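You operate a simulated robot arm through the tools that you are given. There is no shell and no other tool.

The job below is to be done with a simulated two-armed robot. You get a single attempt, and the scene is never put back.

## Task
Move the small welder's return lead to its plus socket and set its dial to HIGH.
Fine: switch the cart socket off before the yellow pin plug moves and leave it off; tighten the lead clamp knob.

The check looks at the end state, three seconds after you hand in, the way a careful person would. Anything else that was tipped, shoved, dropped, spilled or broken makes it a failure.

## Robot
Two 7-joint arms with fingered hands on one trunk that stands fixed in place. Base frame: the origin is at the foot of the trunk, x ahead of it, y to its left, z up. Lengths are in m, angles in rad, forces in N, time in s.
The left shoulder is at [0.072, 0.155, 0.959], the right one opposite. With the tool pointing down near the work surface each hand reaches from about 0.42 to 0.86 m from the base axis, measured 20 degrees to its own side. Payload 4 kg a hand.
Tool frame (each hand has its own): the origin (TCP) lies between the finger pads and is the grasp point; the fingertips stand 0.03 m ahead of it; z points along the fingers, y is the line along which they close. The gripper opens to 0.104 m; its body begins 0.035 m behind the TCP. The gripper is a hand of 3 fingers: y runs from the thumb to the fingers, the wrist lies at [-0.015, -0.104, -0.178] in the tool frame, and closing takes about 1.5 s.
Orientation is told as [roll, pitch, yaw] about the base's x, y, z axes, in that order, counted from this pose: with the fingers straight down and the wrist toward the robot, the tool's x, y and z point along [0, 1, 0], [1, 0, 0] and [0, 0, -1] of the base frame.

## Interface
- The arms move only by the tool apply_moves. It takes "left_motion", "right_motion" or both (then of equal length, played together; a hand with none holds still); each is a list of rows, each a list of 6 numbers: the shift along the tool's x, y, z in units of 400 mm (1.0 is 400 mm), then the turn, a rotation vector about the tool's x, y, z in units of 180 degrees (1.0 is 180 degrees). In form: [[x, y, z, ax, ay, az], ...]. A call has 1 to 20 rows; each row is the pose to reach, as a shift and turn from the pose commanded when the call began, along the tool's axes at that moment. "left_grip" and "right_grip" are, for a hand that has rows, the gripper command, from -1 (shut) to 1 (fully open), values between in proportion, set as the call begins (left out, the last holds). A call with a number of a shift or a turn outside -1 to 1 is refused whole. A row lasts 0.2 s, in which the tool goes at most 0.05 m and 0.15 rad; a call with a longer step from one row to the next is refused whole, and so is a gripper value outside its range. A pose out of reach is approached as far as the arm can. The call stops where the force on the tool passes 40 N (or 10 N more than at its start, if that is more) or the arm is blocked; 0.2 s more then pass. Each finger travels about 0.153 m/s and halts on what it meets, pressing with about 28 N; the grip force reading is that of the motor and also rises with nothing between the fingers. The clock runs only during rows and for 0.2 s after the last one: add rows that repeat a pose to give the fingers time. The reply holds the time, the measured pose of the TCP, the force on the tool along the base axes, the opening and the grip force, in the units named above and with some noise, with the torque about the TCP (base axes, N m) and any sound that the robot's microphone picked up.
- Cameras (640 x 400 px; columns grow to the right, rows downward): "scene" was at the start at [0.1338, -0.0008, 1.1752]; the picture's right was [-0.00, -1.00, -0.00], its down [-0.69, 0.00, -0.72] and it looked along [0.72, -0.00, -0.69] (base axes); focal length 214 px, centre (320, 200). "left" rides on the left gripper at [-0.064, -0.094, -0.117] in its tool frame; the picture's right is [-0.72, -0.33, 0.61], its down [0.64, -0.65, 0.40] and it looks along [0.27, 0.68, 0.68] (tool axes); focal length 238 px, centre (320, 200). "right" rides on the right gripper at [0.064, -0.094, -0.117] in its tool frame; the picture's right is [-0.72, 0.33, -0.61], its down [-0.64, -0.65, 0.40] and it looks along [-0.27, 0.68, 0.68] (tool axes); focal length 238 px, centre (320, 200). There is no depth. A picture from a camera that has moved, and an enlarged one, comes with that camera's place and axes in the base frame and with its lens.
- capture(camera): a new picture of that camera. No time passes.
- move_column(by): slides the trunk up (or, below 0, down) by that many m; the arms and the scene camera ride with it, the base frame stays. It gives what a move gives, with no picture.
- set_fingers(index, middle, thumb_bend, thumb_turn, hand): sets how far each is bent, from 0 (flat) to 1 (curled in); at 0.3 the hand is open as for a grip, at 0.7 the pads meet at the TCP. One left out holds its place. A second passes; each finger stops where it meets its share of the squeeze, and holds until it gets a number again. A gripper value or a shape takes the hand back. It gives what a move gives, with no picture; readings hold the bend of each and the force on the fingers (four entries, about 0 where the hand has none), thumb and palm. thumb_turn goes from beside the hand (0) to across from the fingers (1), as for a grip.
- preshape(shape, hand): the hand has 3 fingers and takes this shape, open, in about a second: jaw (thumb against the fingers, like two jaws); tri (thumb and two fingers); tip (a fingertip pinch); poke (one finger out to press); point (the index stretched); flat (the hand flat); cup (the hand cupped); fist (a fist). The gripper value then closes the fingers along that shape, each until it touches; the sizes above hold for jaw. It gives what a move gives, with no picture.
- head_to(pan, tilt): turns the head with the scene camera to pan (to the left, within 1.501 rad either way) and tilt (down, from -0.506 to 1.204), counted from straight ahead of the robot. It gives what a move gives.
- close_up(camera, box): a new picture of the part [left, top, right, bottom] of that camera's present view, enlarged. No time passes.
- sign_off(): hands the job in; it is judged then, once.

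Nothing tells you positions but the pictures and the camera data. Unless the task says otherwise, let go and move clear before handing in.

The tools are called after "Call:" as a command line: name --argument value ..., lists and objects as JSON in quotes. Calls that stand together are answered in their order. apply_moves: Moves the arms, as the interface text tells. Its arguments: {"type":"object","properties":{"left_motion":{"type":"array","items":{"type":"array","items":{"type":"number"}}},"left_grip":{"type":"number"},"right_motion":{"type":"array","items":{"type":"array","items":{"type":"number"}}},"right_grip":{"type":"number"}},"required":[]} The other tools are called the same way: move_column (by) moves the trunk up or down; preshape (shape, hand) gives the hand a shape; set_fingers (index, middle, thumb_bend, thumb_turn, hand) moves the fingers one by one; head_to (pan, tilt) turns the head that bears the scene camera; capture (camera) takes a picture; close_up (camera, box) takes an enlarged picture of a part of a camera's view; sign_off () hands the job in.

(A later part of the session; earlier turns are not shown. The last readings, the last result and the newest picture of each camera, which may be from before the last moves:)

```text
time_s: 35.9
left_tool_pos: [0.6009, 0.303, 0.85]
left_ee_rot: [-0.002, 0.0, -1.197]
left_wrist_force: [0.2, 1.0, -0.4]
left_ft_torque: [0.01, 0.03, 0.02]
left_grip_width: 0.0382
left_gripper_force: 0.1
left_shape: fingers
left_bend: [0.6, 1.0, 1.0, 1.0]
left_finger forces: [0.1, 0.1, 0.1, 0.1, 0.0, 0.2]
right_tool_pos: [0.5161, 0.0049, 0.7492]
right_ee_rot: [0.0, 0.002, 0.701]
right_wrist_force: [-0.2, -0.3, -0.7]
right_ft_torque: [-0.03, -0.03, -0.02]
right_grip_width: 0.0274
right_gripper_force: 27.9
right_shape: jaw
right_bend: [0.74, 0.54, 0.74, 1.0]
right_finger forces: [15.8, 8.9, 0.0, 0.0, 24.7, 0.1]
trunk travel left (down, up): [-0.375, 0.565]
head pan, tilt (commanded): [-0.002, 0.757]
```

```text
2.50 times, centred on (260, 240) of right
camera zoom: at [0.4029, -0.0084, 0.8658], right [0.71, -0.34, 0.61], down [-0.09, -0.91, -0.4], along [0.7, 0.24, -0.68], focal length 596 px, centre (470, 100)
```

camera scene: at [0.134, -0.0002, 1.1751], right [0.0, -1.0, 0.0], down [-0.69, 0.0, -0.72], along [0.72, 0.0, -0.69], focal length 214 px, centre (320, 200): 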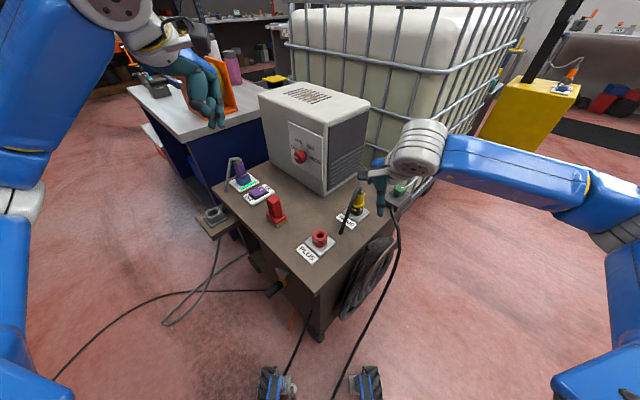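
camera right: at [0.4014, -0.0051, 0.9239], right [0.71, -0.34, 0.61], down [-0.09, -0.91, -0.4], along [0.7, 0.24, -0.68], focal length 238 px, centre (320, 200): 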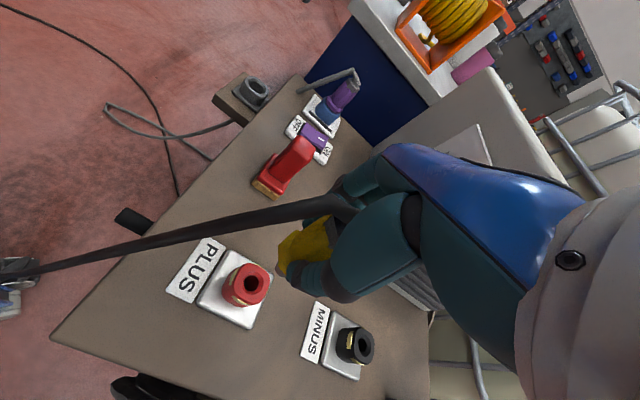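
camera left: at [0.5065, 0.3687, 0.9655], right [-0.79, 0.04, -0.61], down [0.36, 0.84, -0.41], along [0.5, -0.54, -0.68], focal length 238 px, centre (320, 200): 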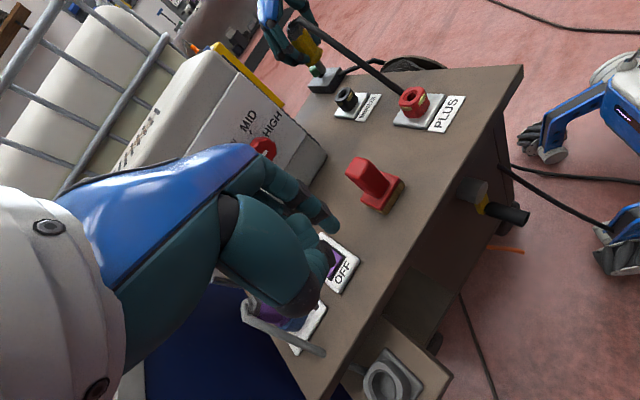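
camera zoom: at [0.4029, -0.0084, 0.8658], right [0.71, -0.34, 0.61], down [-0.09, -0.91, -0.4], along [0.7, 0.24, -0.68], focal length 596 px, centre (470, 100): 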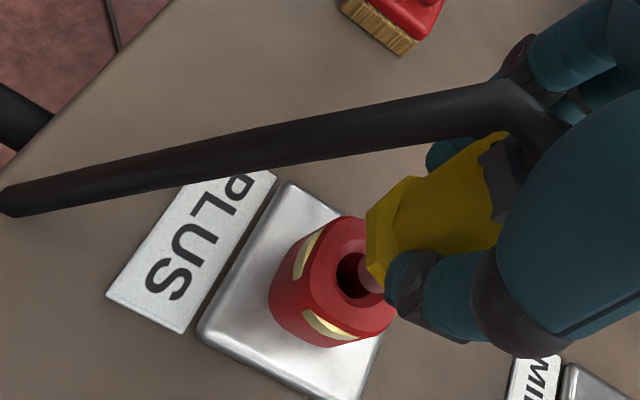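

The pin lines up with the hole in both views. I'll lower it in small steps.

Call:
apply_moves --right_motion '[[0, 0, 0.0125, 0, 0, 0], [0, 0, 0.025, 0, 0, 0], [0, 0, 0.0375, 0, 0, 0], [0, 0, 0.05, 0, 0, 0], [0, 0, 0.0625, 0, 0, 0]]'

Call:
close_up --camera "left" --box '[350, 40, 470, 130]'

Call:
close_up --camera "scene" --box '[280, 190, 360, 260]'

```text
time_s: 37.0
left_tool_pos: [0.5994, 0.3032, 0.8499]
left_ee_rot: [-0.004, 0.001, -1.197]
left_wrist_force: [-1.0, 0.4, -0.2]
left_ft_torque: [-0.02, 0.02, -0.01]
left_grip_width: 0.0382
left_gripper_force: 0.0
left_shape: fingers
left_bend: [0.6, 1.0, 1.0, 1.0]
left_finger forces: [0.0, 0.1, 0.1, 0.0, 0.1, 0.0]
right_tool_pos: [0.5153, 0.0048, 0.7255]
right_ee_rot: [-0.001, 0.0, 0.701]
right_wrist_force: [1.6, 1.9, 0.0]
right_ft_torque: [0.08, -0.12, 0.05]
right_grip_width: 0.0272
right_gripper_force: 28.0
right_shape: jaw
right_bend: [0.74, 0.54, 0.74, 1.0]
right_finger forces: [16.6, 10.3, 0.0, 0.1, 24.4, 0.0]
trunk travel left (down, up): [-0.375, 0.565]
head pan, tilt (commanded): [-0.002, 0.757]
```

```text
4.44 times, centred on (410, 85) of left
camera zoom: at [0.5066, 0.368, 0.9656], right [-0.79, 0.04, -0.61], down [0.36, 0.84, -0.41], along [0.5, -0.54, -0.68], focal length 1059 px, centre (-80, 711)
```

zoom: 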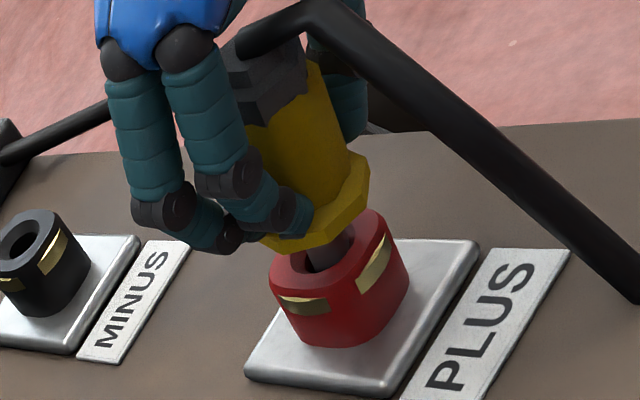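

```text
5.71 times, centred on (320, 225) of scene
camera zoom: at [0.1345, 0.0011, 1.1751], right [0.0, -1.0, 0.0], down [-0.69, 0.0, -0.72], along [0.72, 0.0, -0.69], focal length 1226 px, centre (320, 57)
```

zoom: 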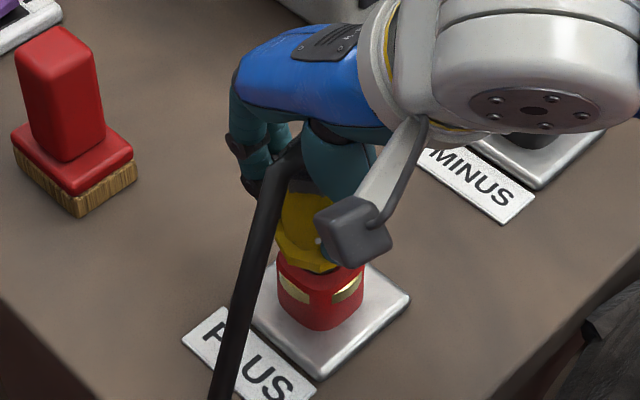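

The pin is entering the hole with only about 2 N of side force. I'll keep seating it.

Call:
apply_moves --right_motion '[[0, 0, 0.0125, 0, 0, 0], [0, 0, 0.025, 0, 0, 0], [0, 0, 0.0375, 0, 0, 0], [0, 0, 0.045, 0, 0, 0], [0, 0, 0.05, 0, 0, 0]]'

Call:
close_up --camera "left" --box '[350, 40, 470, 130]'

Call:
close_up --camera "scene" --box '[280, 190, 360, 260]'

```text
time_s: 38.2
left_tool_pos: [0.5995, 0.3026, 0.8502]
left_ee_rot: [-0.001, 0.0, -1.197]
left_wrist_force: [0.2, 0.4, 0.0]
left_ft_torque: [-0.02, -0.02, 0.0]
left_grip_width: 0.0383
left_gripper_force: 0.1
left_shape: fingers
left_bend: [0.6, 1.0, 1.0, 1.0]
left_finger forces: [0.1, 0.0, 0.0, 0.1, 0.1, 0.0]
right_tool_pos: [0.5138, 0.0049, 0.7063]
right_ee_rot: [-0.002, -0.004, 0.7]
right_wrist_force: [2.9, 1.6, 9.6]
right_ft_torque: [0.04, -0.14, 0.03]
right_grip_width: 0.0277
right_gripper_force: 28.0
right_shape: jaw
right_bend: [0.74, 0.54, 0.75, 1.0]
right_finger forces: [17.0, 11.9, 0.1, 0.1, 25.6, 0.0]
trunk travel left (down, up): [-0.375, 0.565]
head pan, tilt (commanded): [-0.002, 0.757]
```

```text
4.44 times, centred on (410, 85) of left
camera zoom: at [0.5055, 0.3679, 0.9665], right [-0.79, 0.04, -0.61], down [0.36, 0.84, -0.41], along [0.5, -0.54, -0.68], focal length 1059 px, centre (-80, 711)
```

zoom: 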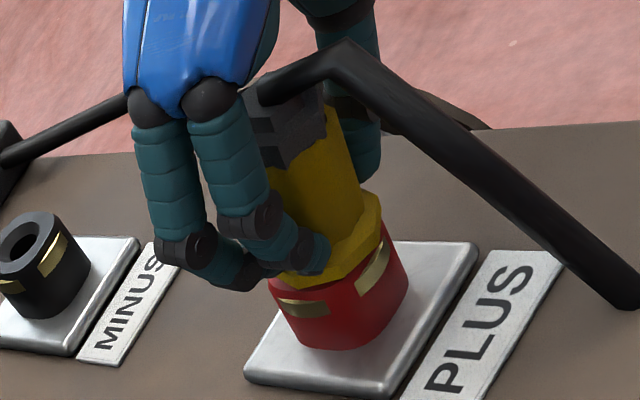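

```text
5.71 times, centred on (320, 225) of scene
camera zoom: at [0.1329, 0.001, 1.1755], right [0.0, -1.0, 0.0], down [-0.69, 0.0, -0.72], along [0.72, 0.0, -0.69], focal length 1226 px, centre (320, 57)
```

zoom: 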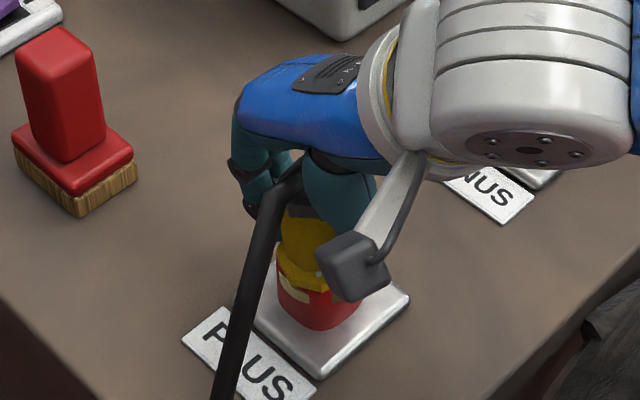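

The flange is down on the red collar with about 10 N resistance. I'll press slightly more to make sure it's fully seated.

Call:
apply_moves --right_motion '[[0, 0, 0.004, 0, 0, 0], [0, 0, 0.008, 0, 0, 0], [0, 0, 0.012, 0, 0, 0]]'

Call:
close_up --camera "left" --box '[370, 60, 450, 120]'

```text
time_s: 39.0
left_tool_pos: [0.5965, 0.3023, 0.8524]
left_ee_rot: [0.0, -0.001, -1.197]
left_wrist_force: [-0.4, 0.2, -0.5]
left_ft_torque: [0.01, 0.0, -0.01]
left_grip_width: 0.038
left_gripper_force: 0.0
left_shape: fingers
left_bend: [0.6, 1.0, 1.0, 1.0]
left_finger forces: [0.0, 0.1, 0.1, 0.1, 0.0, 0.0]
right_tool_pos: [0.514, 0.0062, 0.7051]
right_ee_rot: [-0.003, -0.011, 0.701]
right_wrist_force: [1.9, -1.2, 32.1]
right_ft_torque: [-0.06, -0.09, -0.01]
right_grip_width: 0.0289
right_gripper_force: 27.6
right_shape: jaw
right_bend: [0.74, 0.53, 0.74, 1.0]
right_finger forces: [18.1, 13.1, 0.0, 0.0, 31.1, 0.0]
trunk travel left (down, up): [-0.375, 0.565]
head pan, tilt (commanded): [-0.002, 0.757]
```

```text
6.67 times, centred on (410, 90) of left
camera zoom: at [0.5035, 0.3672, 0.9681], right [-0.79, 0.04, -0.61], down [0.36, 0.84, -0.4], along [0.5, -0.54, -0.68], focal length 1589 px, centre (-280, 933)
```

zoom: 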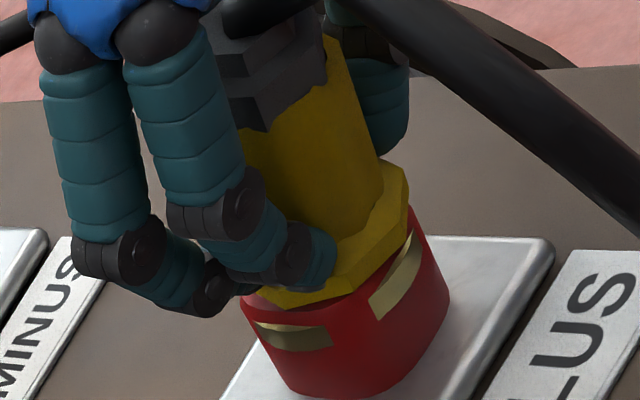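

It is bottomed out at 32 N with the flange flush on the collar. I'll relax, open the hand and lift away, then check the plug.

Call:
apply_moves --right_motion '[[0, 0, -0.006, 0, 0, 0], [0, 0, -0.01, 0, 0, 0], [0, 0, -0.01, 0, 0, 0], [0, 0, -0.01, 0, 0, 0], [0, 0, -0.01, 0, 0, 0], [0, 0, -0.01, 0, 0, 0], [0, 0, -0.01, 0, 0, 0], [0, 0, -0.01, 0, 0, 0]]' --right_grip 1

Call:
close_up --camera "left" --box '[350, 30, 470, 130]'

Call:
apply_moves --right_motion '[[0, 0, -0.05, 0, 0, 0], [0, 0, -0.12, 0, 0, 0], [0, 0, -0.2, 0, 0, 0], [0, 0, -0.28, 0, 0, 0], [0, 0, -0.36, 0, 0, 0]]'

Call:
close_up --camera "left" --box '[350, 30, 470, 130]'

Call:
close_up --camera "scene" --box '[260, 160, 380, 280]'

```text
time_s: 40.9
left_tool_pos: [0.6, 0.3028, 0.8503]
left_ee_rot: [-0.002, -0.001, -1.198]
left_wrist_force: [0.4, -0.5, -0.2]
left_ft_torque: [-0.02, -0.04, 0.03]
left_grip_width: 0.038
left_gripper_force: 0.0
left_shape: fingers
left_bend: [0.6, 1.0, 1.0, 1.0]
left_finger forces: [0.0, 0.1, 0.0, 0.0, 0.1, 0.0]
right_tool_pos: [0.5159, 0.0054, 0.7041]
right_ee_rot: [0.001, 0.001, 0.702]
right_wrist_force: [0.1, -0.3, -0.2]
right_ft_torque: [0.01, 0.01, -0.01]
right_grip_width: 0.1036
right_gripper_force: 0.1
right_shape: jaw
right_bend: [0.3, 0.3, 0.3, 0.98]
right_finger forces: [0.0, 0.1, 0.1, 0.0, 0.0, 0.0]
trunk travel left (down, up): [-0.375, 0.565]
head pan, tilt (commanded): [-0.002, 0.757]
```

```text
4.00 times, centred on (410, 80) of left
camera zoom: at [0.5064, 0.3677, 0.9658], right [-0.79, 0.04, -0.61], down [0.36, 0.84, -0.41], along [0.5, -0.54, -0.68], focal length 953 px, centre (-40, 680)
```

zoom: 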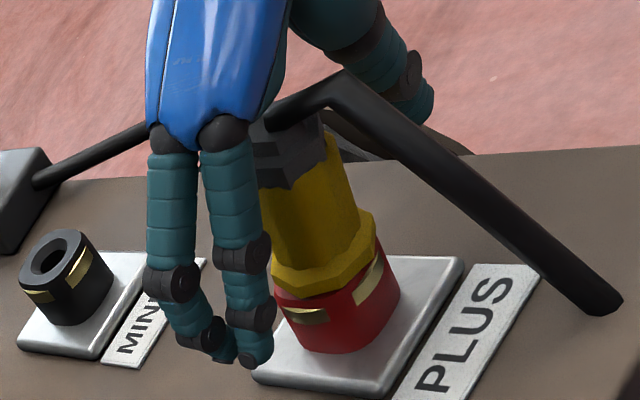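

```text
time_s: 42.0
left_tool_pos: [0.5981, 0.3026, 0.8502]
left_ee_rot: [0.0, 0.0, -1.197]
left_wrist_force: [-0.3, -0.6, -1.0]
left_ft_torque: [0.02, -0.01, 0.05]
left_grip_width: 0.0379
left_gripper_force: 0.0
left_shape: fingers
left_bend: [0.6, 1.0, 1.0, 1.0]
left_finger forces: [0.0, 0.0, 0.0, 0.0, 0.0, 0.1]
right_tool_pos: [0.5109, 0.0039, 0.847]
right_ee_rot: [-0.001, 0.001, 0.701]
right_wrist_force: [-0.2, 0.2, 0.7]
right_ft_torque: [0.0, -0.01, 0.04]
right_grip_width: 0.1035
right_gripper_force: 0.1
right_shape: jaw
right_bend: [0.3, 0.3, 0.3, 0.98]
right_finger forces: [0.0, 0.1, 0.0, 0.0, 0.1, 0.0]
trunk travel left (down, up): [-0.375, 0.565]
head pan, tilt (commanded): [-0.002, 0.757]
```

```text
4.00 times, centred on (410, 80) of left
camera zoom: at [0.5059, 0.3679, 0.966], right [-0.79, 0.04, -0.61], down [0.36, 0.84, -0.41], along [0.5, -0.54, -0.68], focal length 953 px, centre (-40, 680)
```

zoom: 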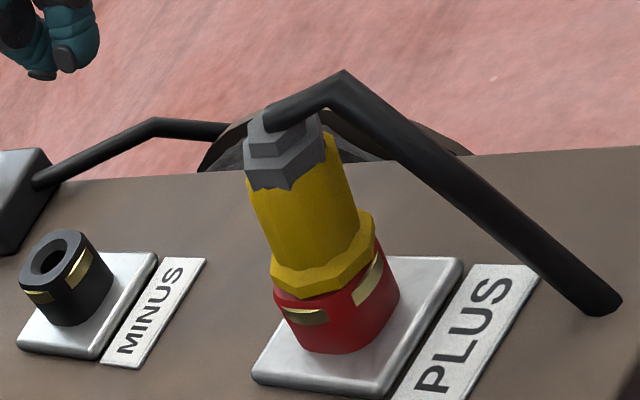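

```text
3.33 times, centred on (320, 220) of scene
camera zoom: at [0.1336, 0.0009, 1.1751], right [0.0, -1.0, 0.0], down [-0.69, 0.0, -0.72], along [0.72, 0.0, -0.69], focal length 715 px, centre (320, 133)
```

zoom: 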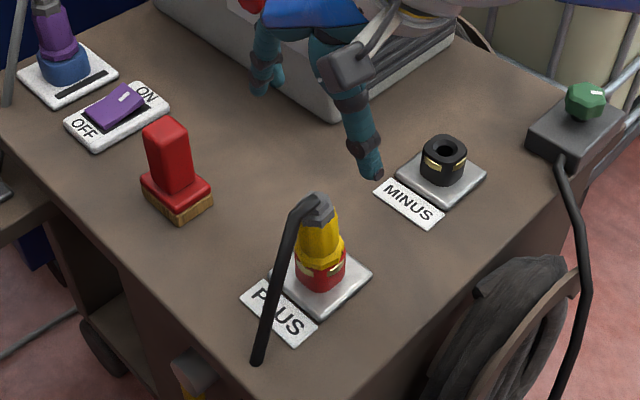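

The plug stands seated in PLUS and MINUS is empty. Next is the clamp knob, so I'll move the right hand toward it at a safe height and look at the surroundings first.

Call:
apply_moves --right_motion '[[-0.08, -0.03, -0.03, 0, 0, 0], [-0.18, -0.05, -0.03, 0, 0, 0], [-0.28, -0.07, -0.03, 0, 0, 0.03], [-0.38, -0.09, -0.03, 0, 0, 0.06], [-0.48, -0.11, -0.03, 0, 0, 0.09], [-0.58, -0.13, 0, 0, 0, 0.11], [-0.68, -0.15, 0, 0, 0, 0.127], [-0.68, -0.15, 0, 0, 0, 0.127]]'

Call:
capture --camera "right"

Call:
capture --camera "scene"

Call:
close_up --camera "scene" --box '[360, 140, 460, 230]'

```text
time_s: 43.9
left_tool_pos: [0.5998, 0.3014, 0.8503]
left_ee_rot: [0.0, 0.001, -1.196]
left_wrist_force: [-1.0, 0.1, -0.5]
left_ft_torque: [0.01, 0.02, 0.02]
left_grip_width: 0.038
left_gripper_force: 0.1
left_shape: fingers
left_bend: [0.6, 1.0, 1.0, 1.0]
left_finger forces: [0.0, 0.1, 0.0, 0.0, 0.1, 0.0]
right_tool_pos: [0.6455, -0.2437, 0.8487]
right_ee_rot: [0.0, 0.0, 0.299]
right_wrist_force: [0.4, -0.2, 0.6]
right_ft_torque: [0.01, 0.0, 0.0]
right_grip_width: 0.1037
right_gripper_force: 0.0
right_shape: jaw
right_bend: [0.3, 0.3, 0.3, 0.98]
right_finger forces: [0.0, 0.0, 0.0, 0.1, 0.1, 0.0]
trunk travel left (down, up): [-0.375, 0.565]
head pan, tilt (commanded): [-0.002, 0.757]
```

```text
taken
camera right: at [0.5365, -0.2125, 0.9664], right [0.52, -0.59, 0.61], down [-0.43, -0.81, -0.41], along [0.73, -0.05, -0.68], focal length 238 px, centre (320, 200)
```

right: 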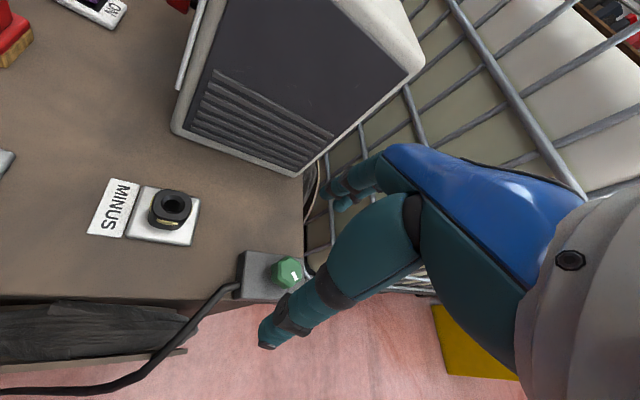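

```text
taken
camera scene: at [0.1341, 0.0, 1.1751], right [0.0, -1.0, 0.0], down [-0.69, 0.0, -0.72], along [0.72, 0.0, -0.69], focal length 214 px, centre (320, 200)
```

scene: 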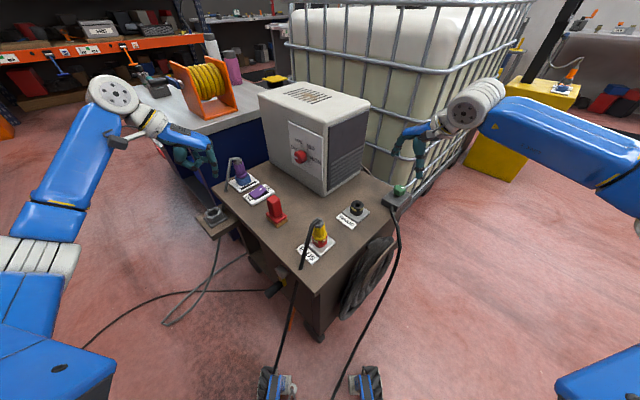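

```text
4.44 times, centred on (410, 185) of scene
camera zoom: at [0.1341, 0.0, 1.1751], right [0.0, -1.0, 0.0], down [-0.69, 0.0, -0.72], along [0.72, 0.0, -0.69], focal length 953 px, centre (-80, 267)
```

zoom: 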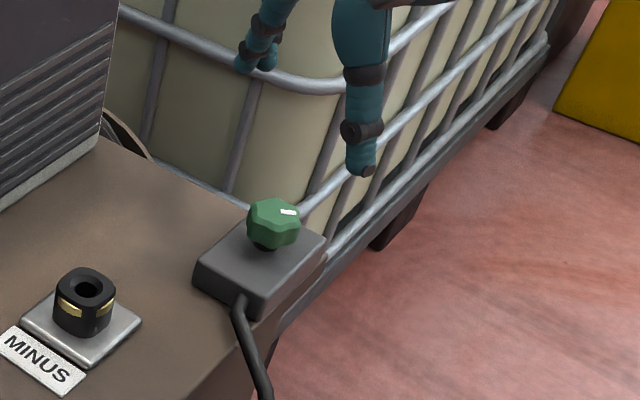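

The knob sits on the clamp box at about (0.714,-0.286,0.67), and the tank cage is well behind it. I'll zoom in on the knob from the right camera.

Call:
close_up --camera "right" --box '[220, 220, 320, 320]'

Call:
close_up --camera "scene" --box '[375, 170, 425, 210]'

```text
4.00 times, centred on (270, 270) of right
camera zoom: at [0.5365, -0.2125, 0.9664], right [0.52, -0.59, 0.61], down [-0.43, -0.81, -0.41], along [0.73, -0.05, -0.68], focal length 953 px, centre (520, -80)
```

zoom: 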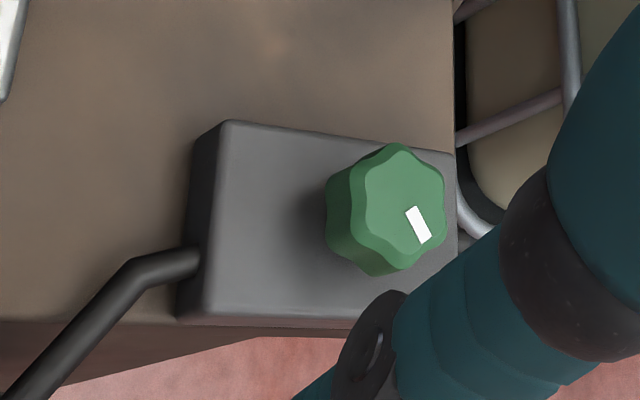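

```text
10.00 times, centred on (400, 190) of scene
camera zoom: at [0.1341, 0.0, 1.1751], right [0.0, -1.0, 0.0], down [-0.69, 0.0, -0.72], along [0.72, 0.0, -0.69], focal length 2145 px, centre (-480, 300)
```

zoom: 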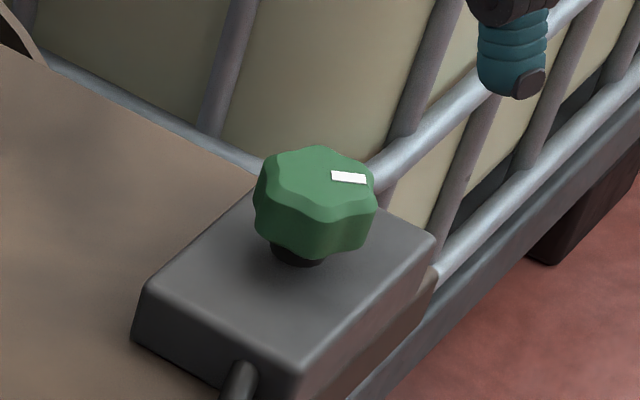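

The knob is a scalloped green head about 42 mm wide, top near z≈0.68, with a vertical axis. I'll position the open right hand above it at +0.5 rad yaw, leaving room to turn clockwise.

Call:
apply_moves --right_motion '[[-0.035, 0.033, 0.05, 0, 0, -0.016], [-0.07, 0.066, 0.11, 0, 0, -0.032], [-0.105, 0.1, 0.18, 0, 0, -0.048], [-0.137, 0.131, 0.247, 0, 0, -0.064], [-0.137, 0.131, 0.247, 0, 0, -0.064]]'

Call:
capture --camera "right"

Call:
close_up --camera "scene" --box '[360, 130, 460, 220]'

```text
time_s: 45.0
left_tool_pos: [0.5986, 0.3029, 0.8515]
left_ee_rot: [-0.002, 0.0, -1.199]
left_wrist_force: [0.6, 0.2, -0.3]
left_ft_torque: [0.03, -0.01, -0.01]
left_grip_width: 0.038
left_gripper_force: 0.1
left_shape: fingers
left_bend: [0.6, 1.0, 1.0, 1.0]
left_finger forces: [0.0, 0.1, 0.1, 0.0, 0.1, 0.0]
right_tool_pos: [0.6753, -0.265, 0.7955]
right_ee_rot: [-0.028, -0.009, 0.456]
right_wrist_force: [-0.5, 0.7, -0.5]
right_ft_torque: [0.01, -0.04, -0.03]
right_grip_width: 0.1037
right_gripper_force: 0.1
right_shape: jaw
right_bend: [0.3, 0.3, 0.3, 0.98]
right_finger forces: [0.1, 0.0, 0.1, 0.0, 0.0, 0.1]
right hand out of reach, approached as far as the arm can: row 3, 4, 5
trunk travel left (down, up): [-0.375, 0.565]
head pan, tilt (commanded): [-0.002, 0.757]
```

```text
taken
camera right: at [0.561, -0.2484, 0.91], right [0.6, -0.49, 0.64], down [-0.3, -0.87, -0.39], along [0.75, 0.05, -0.66], focal length 238 px, centre (320, 200)
```

right: 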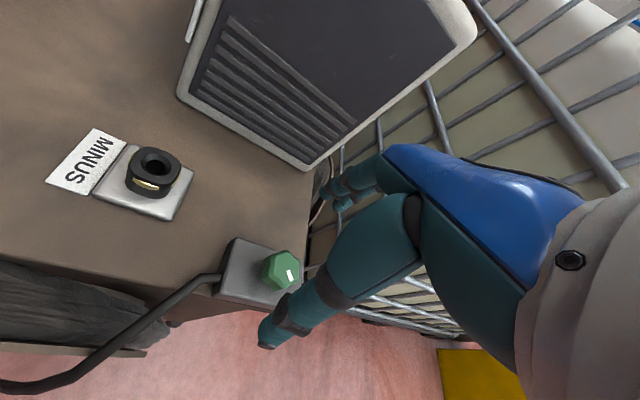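

```text
4.44 times, centred on (410, 175) of scene
camera zoom: at [0.1329, 0.0003, 1.1753], right [0.0, -1.0, 0.0], down [-0.69, 0.0, -0.72], along [0.72, 0.0, -0.69], focal length 953 px, centre (-80, 311)
```

zoom: 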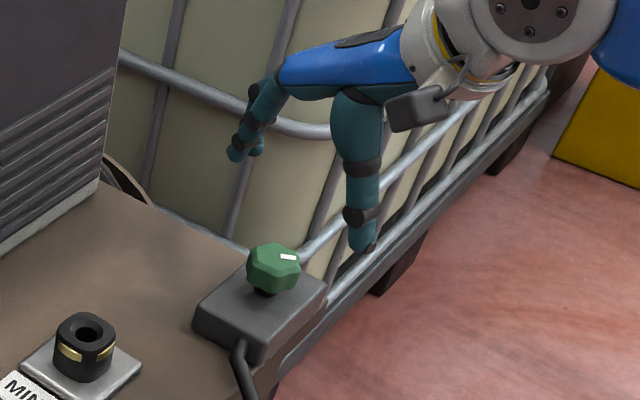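

That yaw limits the reach here, so I'll reduce it to about 0.1 rad and go above the knob.

Call:
apply_moves --right_motion '[[-0.025, 0.02, 0, 0.001, 0.003, 0.04], [-0.05, 0.045, 0.04, 0.002, 0.006, 0.08], [-0.0758, 0.0692, 0.08, 0.003, 0.009, 0.113], [-0.0758, 0.0692, 0.114, 0.003, 0.009, 0.113], [-0.0758, 0.0692, 0.114, 0.003, 0.009, 0.113]]'

Call:
capture --camera "right"

Call:
close_up --camera "scene" --box '[360, 130, 460, 220]'

```text
time_s: 46.2
left_tool_pos: [0.599, 0.3019, 0.8497]
left_ee_rot: [-0.002, 0.001, -1.198]
left_wrist_force: [-0.3, 0.0, 0.8]
left_ft_torque: [-0.03, 0.02, -0.03]
left_grip_width: 0.0381
left_gripper_force: 0.1
left_shape: fingers
left_bend: [0.6, 1.0, 1.0, 1.0]
left_finger forces: [0.0, 0.0, 0.1, 0.0, 0.0, 0.0]
right_tool_pos: [0.715, -0.2839, 0.7495]
right_ee_rot: [0.004, -0.001, 0.1]
right_wrist_force: [-0.4, 0.0, 0.0]
right_ft_torque: [-0.02, -0.01, -0.01]
right_grip_width: 0.1034
right_gripper_force: 0.1
right_shape: jaw
right_bend: [0.3, 0.3, 0.3, 0.98]
right_finger forces: [0.0, 0.0, 0.0, 0.0, 0.0, 0.1]
trunk travel left (down, up): [-0.375, 0.565]
head pan, tilt (commanded): [-0.002, 0.757]
```

```text
taken
camera right: at [0.6146, -0.2311, 0.8668], right [0.4, -0.69, 0.61], down [-0.58, -0.7, -0.41], along [0.71, -0.2, -0.68], focal length 238 px, centre (320, 200)
```

right: 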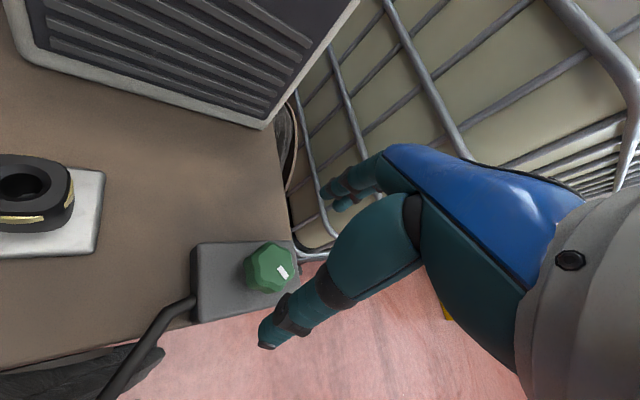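

```text
4.44 times, centred on (410, 175) of scene
camera zoom: at [0.1344, -0.0001, 1.1751], right [0.0, -1.0, 0.0], down [-0.69, 0.0, -0.72], along [0.72, 0.0, -0.69], focal length 953 px, centre (-80, 311)
```

zoom: 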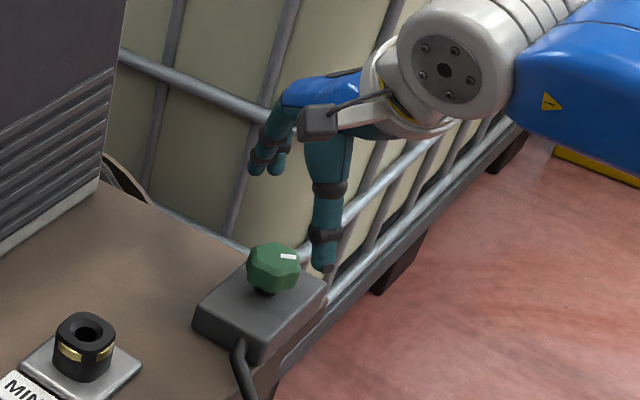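

Knob refined to (0.708,-0.2815,0.68). I'll centre on it and descend so the fingertips surround the knob.

Call:
apply_moves --right_motion '[[0.019, -0.0168, 0.03, 0, 0, 0], [0.019, -0.0168, 0.07, 0, 0, 0], [0.019, -0.0168, 0.11, 0, 0, 0], [0.019, -0.0168, 0.144, 0, 0, 0], [0.019, -0.0168, 0.144, 0, 0, 0]]'

Call:
close_up --camera "right" --box '[160, 140, 380, 360]'

Call:
close_up --camera "scene" --box '[370, 150, 440, 210]'

```text
time_s: 47.5
left_tool_pos: [0.6001, 0.3023, 0.8497]
left_ee_rot: [-0.003, 0.001, -1.197]
left_wrist_force: [0.4, 0.1, -0.3]
left_ft_torque: [0.0, 0.02, 0.02]
left_grip_width: 0.0383
left_gripper_force: 0.0
left_shape: fingers
left_bend: [0.6, 1.0, 1.0, 1.0]
left_finger forces: [0.0, 0.0, 0.1, 0.0, 0.1, 0.0]
right_tool_pos: [0.7082, -0.276, 0.6938]
right_ee_rot: [0.004, -0.002, 0.099]
right_wrist_force: [-0.7, -0.5, -0.6]
right_ft_torque: [0.01, -0.01, 0.01]
right_grip_width: 0.1037
right_gripper_force: 0.0
right_shape: jaw
right_bend: [0.3, 0.3, 0.3, 0.98]
right_finger forces: [0.1, 0.0, 0.0, 0.0, 0.0, 0.0]
trunk travel left (down, up): [-0.375, 0.565]
head pan, tilt (commanded): [-0.002, 0.757]
```

```text
1.82 times, centred on (270, 250) of right
camera zoom: at [0.6076, -0.2234, 0.8107], right [0.4, -0.69, 0.61], down [-0.58, -0.7, -0.41], along [0.71, -0.2, -0.68], focal length 433 px, centre (411, 109)
```

zoom: 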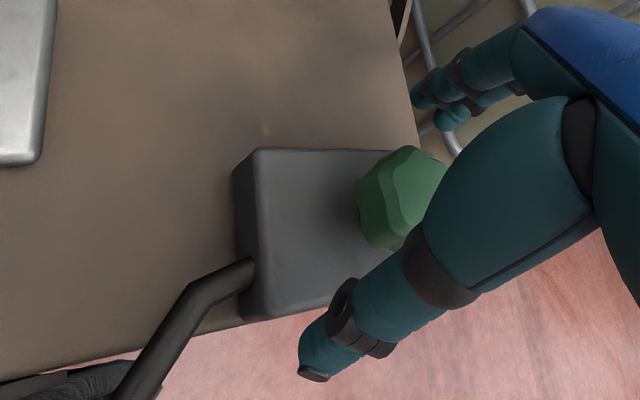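

```text
6.67 times, centred on (405, 180) of scene
camera zoom: at [0.1342, -0.0001, 1.1751], right [0.0, -1.0, 0.0], down [-0.69, 0.0, -0.72], along [0.72, 0.0, -0.69], focal length 1430 px, centre (-247, 333)
```

zoom: 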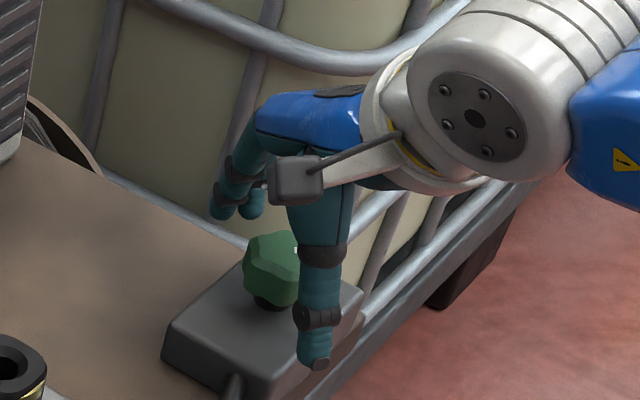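

The knob sits slightly toward the finger side, so I'll shift 5 mm and close on it.

Call:
apply_moves --right_motion '[[0, 0.0125, 0.005, 0, 0, 0], [0, 0.0125, 0.005, 0, 0, 0], [0, 0.0125, 0.005, 0, 0, 0], [0, 0.0125, 0.005, 0, 0, 0], [0, 0.0125, 0.005, 0, 0, 0], [0, 0.0125, 0.005, 0, 0, 0], [0, 0.0125, 0.005, 0, 0, 0], [0, 0.0125, 0.005, 0, 0, 0]]' --right_grip -1

Call:
close_up --camera "right" --box '[160, 140, 380, 360]'

Call:
close_up --camera "scene" --box '[370, 150, 440, 210]'

```text
time_s: 49.2
left_tool_pos: [0.5989, 0.3029, 0.8499]
left_ee_rot: [0.0, 0.001, -1.197]
left_wrist_force: [0.2, 0.0, -0.3]
left_ft_torque: [0.04, -0.05, 0.04]
left_grip_width: 0.038
left_gripper_force: 0.0
left_shape: fingers
left_bend: [0.6, 1.0, 1.0, 1.0]
left_finger forces: [0.0, 0.0, 0.1, 0.0, 0.1, 0.0]
right_tool_pos: [0.712, -0.2755, 0.6905]
right_ee_rot: [0.004, -0.001, 0.102]
right_wrist_force: [-1.6, 2.3, -1.1]
right_ft_torque: [0.06, 0.01, 0.0]
right_grip_width: 0.0329
right_gripper_force: 27.8
right_shape: jaw
right_bend: [0.73, 0.56, 0.72, 1.0]
right_finger forces: [15.4, 8.3, 0.0, 0.1, 25.8, 0.0]
trunk travel left (down, up): [-0.375, 0.565]
head pan, tilt (commanded): [-0.002, 0.757]
```

```text
1.82 times, centred on (270, 250) of right
camera zoom: at [0.6127, -0.2224, 0.8087], right [0.4, -0.69, 0.61], down [-0.58, -0.7, -0.41], along [0.71, -0.2, -0.68], focal length 433 px, centre (411, 109)
```

zoom: 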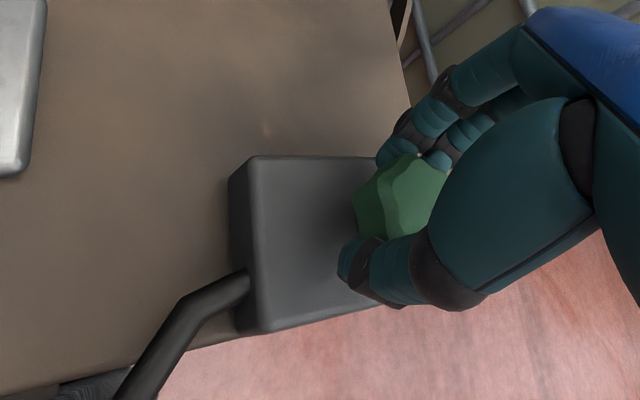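

```text
6.67 times, centred on (405, 180) of scene
camera zoom: at [0.1346, 0.0001, 1.175], right [0.0, -1.0, 0.0], down [-0.69, 0.0, -0.72], along [0.72, 0.0, -0.69], focal length 1430 px, centre (-247, 333)
```

zoom: 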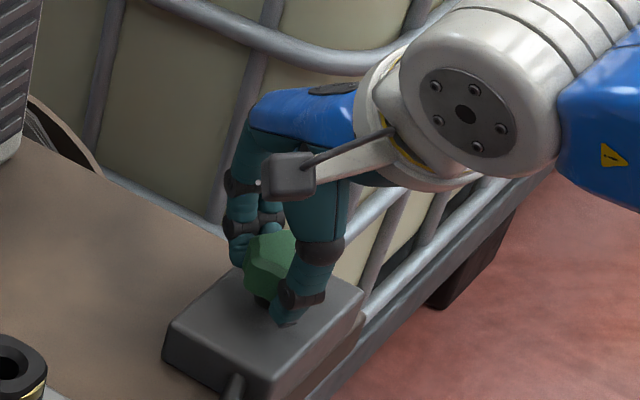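

The grip on the knob is symmetric. Now I'll turn it clockwise (seen from above) about 0.6 rad and read the torque.

Call:
apply_moves --right_motion '[[-0.0001, 0.0013, 0, 0, 0, 0.0382], [-0.0003, 0.0027, 0, 0, 0, 0.0764], [-0.0007, 0.004, 0, 0, 0, 0.1146], [-0.0013, 0.0052, 0, 0, 0, 0.1528], [-0.002, 0.0064, 0, 0, 0, 0.191]]'

Call:
close_up --camera "right" --box '[160, 140, 380, 360]'

Call:
close_up --camera "scene" --box '[370, 150, 440, 210]'

```text
time_s: 50.5
left_tool_pos: [0.5996, 0.3032, 0.8488]
left_ee_rot: [-0.001, -0.002, -1.196]
left_wrist_force: [-0.2, -0.2, 0.9]
left_ft_torque: [0.0, -0.04, 0.01]
left_grip_width: 0.0383
left_gripper_force: 0.1
left_shape: fingers
left_bend: [0.6, 1.0, 1.0, 1.0]
left_finger forces: [0.0, 0.1, 0.0, 0.0, 0.0, 0.0]
right_tool_pos: [0.7154, -0.2775, 0.6894]
right_ee_rot: [0.002, 0.001, -0.503]
right_wrist_force: [2.1, -2.9, -0.2]
right_ft_torque: [-0.08, -0.1, 0.06]
right_grip_width: 0.0326
right_gripper_force: 28.2
right_shape: jaw
right_bend: [0.73, 0.56, 0.72, 1.0]
right_finger forces: [16.4, 10.9, 0.1, 0.1, 24.8, 0.1]
trunk travel left (down, up): [-0.375, 0.565]
head pan, tilt (commanded): [-0.002, 0.757]
```

```text
1.82 times, centred on (270, 250) of right
camera zoom: at [0.6639, -0.1772, 0.808], right [-0.06, -0.79, 0.61], down [-0.88, -0.25, -0.41], along [0.47, -0.56, -0.68], focal length 433 px, centre (411, 109)
```

zoom: 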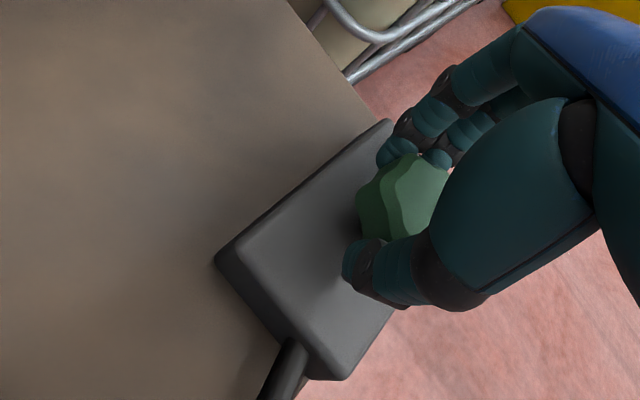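

```text
6.67 times, centred on (405, 180) of scene
camera zoom: at [0.1349, -0.0004, 1.1751], right [0.0, -1.0, 0.0], down [-0.69, 0.0, -0.72], along [0.72, 0.0, -0.69], focal length 1430 px, centre (-247, 333)
```

zoom: 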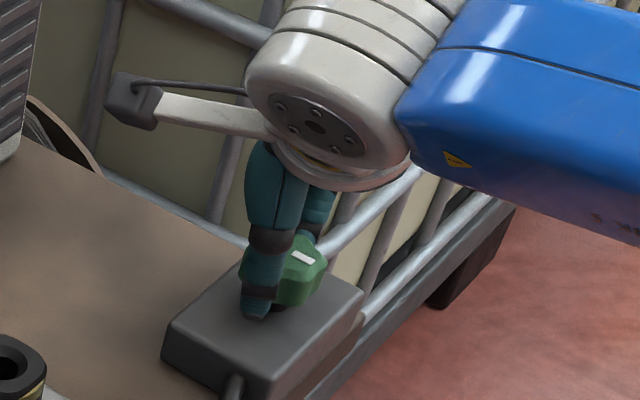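

The knob turns with the hand with low torque. I'll keep turning clockwise.

Call:
apply_moves --right_motion '[[-0.0001, 0.0015, 0, 0, 0, 0.0414], [-0.0004, 0.0029, 0, 0, 0, 0.0828], [-0.0008, 0.0043, 0, 0, 0, 0.1242], [-0.0015, 0.0056, 0, 0, 0, 0.1656], [-0.0023, 0.0068, 0, 0, 0, 0.207], [-0.0033, 0.0079, 0, 0, 0, 0.2484]]'

Call:
close_up --camera "scene" --box '[370, 150, 440, 210]'

Call:
capture --camera "right"

```text
time_s: 51.9
left_tool_pos: [0.5996, 0.3023, 0.8512]
left_ee_rot: [-0.002, 0.003, -1.196]
left_wrist_force: [-0.2, -0.5, 0.2]
left_ft_torque: [-0.02, -0.02, 0.01]
left_grip_width: 0.0381
left_gripper_force: 0.0
left_shape: fingers
left_bend: [0.6, 1.0, 1.0, 1.0]
left_finger forces: [0.0, 0.1, 0.1, 0.0, 0.0, 0.1]
right_tool_pos: [0.7175, -0.2802, 0.6904]
right_ee_rot: [0.004, 0.002, -1.284]
right_wrist_force: [3.3, -11.2, 0.4]
right_ft_torque: [-0.43, -0.11, 0.11]
right_grip_width: 0.0321
right_gripper_force: 27.9
right_shape: jaw
right_bend: [0.73, 0.54, 0.73, 1.0]
right_finger forces: [19.3, 13.5, 0.1, 0.0, 21.7, 0.0]
trunk travel left (down, up): [-0.375, 0.565]
head pan, tilt (commanded): [-0.002, 0.757]
```

```text
6.67 times, centred on (405, 180) of scene
camera zoom: at [0.1349, -0.0017, 1.175], right [0.0, -1.0, 0.0], down [-0.69, 0.0, -0.72], along [0.72, 0.0, -0.69], focal length 1430 px, centre (-247, 333)
```

zoom: 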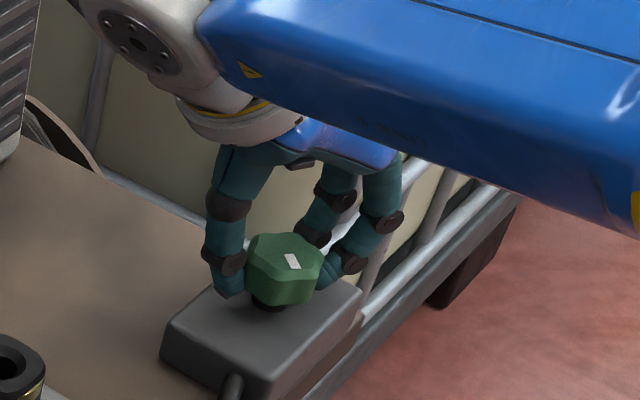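

```text
taken
camera right: at [0.752, -0.1738, 0.8078], right [-0.6, -0.52, 0.61], down [-0.8, 0.45, -0.4], along [-0.06, -0.73, -0.68], focal length 238 px, centre (320, 200)
```

right: 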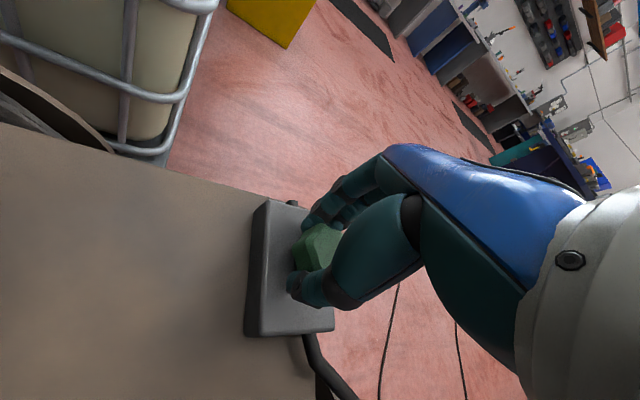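

The mark moved less than the hand in that second part, so either it slipped or the knob is nearly tight. I'll open, rise and check the mark.

Call:
apply_moves --right_motion '[[0, 0, 0, 0, 0, 0], [0, 0, 0, 0, 0, 0], [0, 0, 0, 0, 0, 0], [0, 0, 0, 0, 0, 0], [0, 0, 0, 0, 0, 0], [0, 0, 0, 0, 0, 0], [0, 0, -0.05, 0, 0, 0], [0, 0, -0.12, 0, 0, 0], [0, 0, -0.12, 0, 0, 0]]' --right_grip 1

Call:
close_up --camera "scene" --box '[380, 170, 430, 210]'

Call:
close_up --camera "right" --box '[220, 180, 380, 340]'

```text
time_s: 53.9
left_tool_pos: [0.5997, 0.3037, 0.8495]
left_ee_rot: [-0.004, 0.0, -1.196]
left_wrist_force: [-0.1, 0.6, 0.0]
left_ft_torque: [-0.02, 0.02, 0.01]
left_grip_width: 0.0379
left_gripper_force: 0.1
left_shape: fingers
left_bend: [0.6, 1.0, 1.0, 1.0]
left_finger forces: [0.0, 0.0, 0.0, 0.0, 0.0, 0.0]
right_tool_pos: [0.7179, -0.2796, 0.7399]
right_ee_rot: [0.001, 0.005, -1.28]
right_wrist_force: [0.7, -0.2, 0.2]
right_ft_torque: [-0.03, 0.0, 0.0]
right_grip_width: 0.1037
right_gripper_force: 0.1
right_shape: jaw
right_bend: [0.3, 0.3, 0.3, 0.98]
right_finger forces: [0.1, 0.1, 0.0, 0.1, 0.0, 0.0]
trunk travel left (down, up): [-0.375, 0.565]
head pan, tilt (commanded): [-0.002, 0.757]
```

```text
10.00 times, centred on (405, 190) of scene
camera zoom: at [0.135, 0.0005, 1.175], right [0.0, -1.0, 0.0], down [-0.69, 0.0, -0.72], along [0.72, 0.0, -0.69], focal length 2145 px, centre (-530, 300)
```

zoom: 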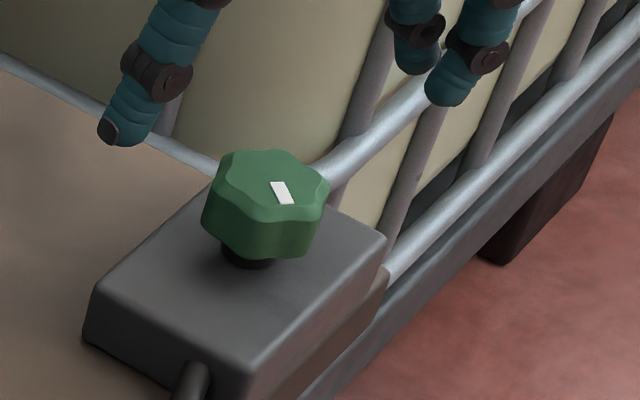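

```text
2.50 times, centred on (300, 260) of right
camera zoom: at [0.752, -0.1715, 0.8566], right [-0.6, -0.52, 0.61], down [-0.8, 0.44, -0.4], along [-0.06, -0.73, -0.68], focal length 596 px, centre (370, 50)
```

zoom: 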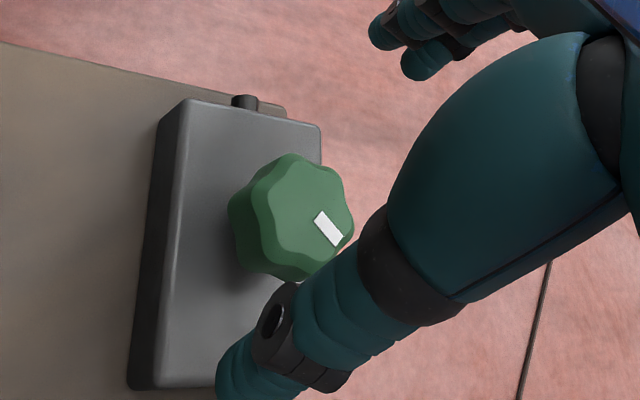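

The knob has turned roughly 60–70° and isn't obviously at a stop. I'll swing the open hand back, centre it better on (0.709,-0.282), and take another bite.

Call:
apply_moves --right_motion '[[-0.002, -0.0006, 0, 0, 0, -0.044], [-0.004, -0.0012, 0, 0, 0, -0.088], [-0.006, -0.0018, 0, 0, 0, -0.132], [-0.0085, -0.0023, 0, 0, 0, -0.176], [-0.0106, -0.003, 0, 0, 0, -0.22], [-0.0127, -0.0035, 0, 0, 0, -0.264], [-0.0148, -0.004, 0, 0, 0, -0.308], [-0.017, -0.0047, 0, 0, 0, -0.352], [-0.0191, -0.0053, 0, 0, 0, -0.396], [-0.0212, -0.0058, 0, 0, 0, -0.4393], [-0.0212, -0.0058, 0.04, 0, 0, -0.4393], [-0.0212, -0.0058, 0.08, 0, 0, -0.4393], [-0.0212, -0.0058, 0.125, 0, 0, -0.4393], [-0.0212, -0.0058, 0.125, 0, 0, -0.4393]]'

Call:
close_up --camera "right" --box '[160, 140, 380, 360]'

Call:
close_up --camera "scene" --box '[370, 150, 440, 210]'

```text
time_s: 56.9
left_tool_pos: [0.5979, 0.3019, 0.8492]
left_ee_rot: [-0.003, -0.001, -1.199]
left_wrist_force: [-1.2, 0.6, -0.3]
left_ft_torque: [0.03, -0.02, 0.0]
left_grip_width: 0.0381
left_gripper_force: 0.1
left_shape: fingers
left_bend: [0.6, 1.0, 1.0, 1.0]
left_finger forces: [0.1, 0.1, 0.0, 0.0, 0.0, 0.0]
right_tool_pos: [0.7068, -0.2772, 0.6898]
right_ee_rot: [0.004, -0.002, 0.1]
right_wrist_force: [0.0, 0.0, -0.3]
right_ft_torque: [0.03, 0.01, 0.04]
right_grip_width: 0.1037
right_gripper_force: 0.0
right_shape: jaw
right_bend: [0.3, 0.3, 0.3, 0.98]
right_finger forces: [0.0, 0.0, 0.1, 0.0, 0.0, 0.0]
trunk travel left (down, up): [-0.375, 0.565]
head pan, tilt (commanded): [-0.002, 0.757]
```

```text
1.82 times, centred on (270, 250) of right
camera zoom: at [0.6082, -0.226, 0.8064], right [0.4, -0.69, 0.61], down [-0.58, -0.7, -0.41], along [0.71, -0.2, -0.68], focal length 433 px, centre (411, 109)
```

zoom: 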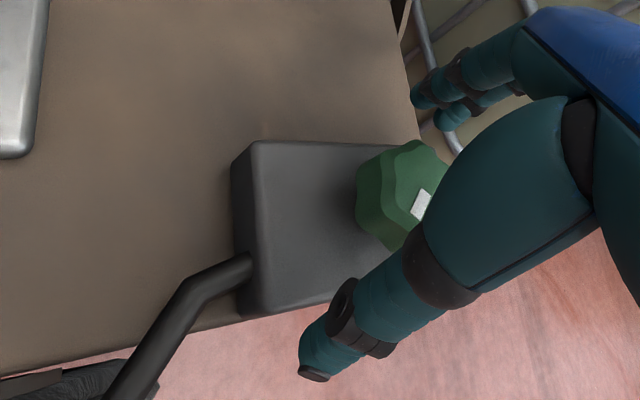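

```text
6.67 times, centred on (405, 180) of scene
camera zoom: at [0.1341, -0.0001, 1.1751], right [0.0, -1.0, 0.0], down [-0.69, 0.0, -0.72], along [0.72, 0.0, -0.69], focal length 1430 px, centre (-247, 333)
```

zoom: 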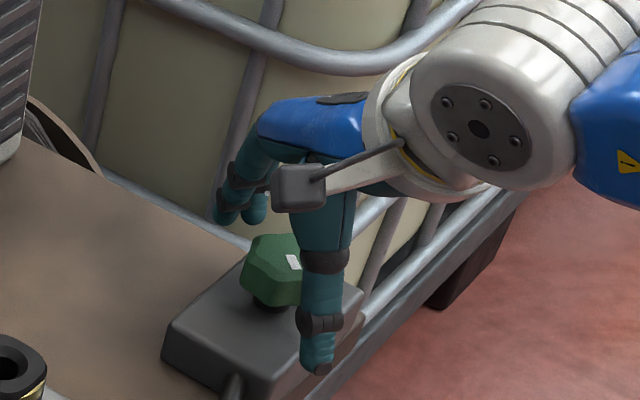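

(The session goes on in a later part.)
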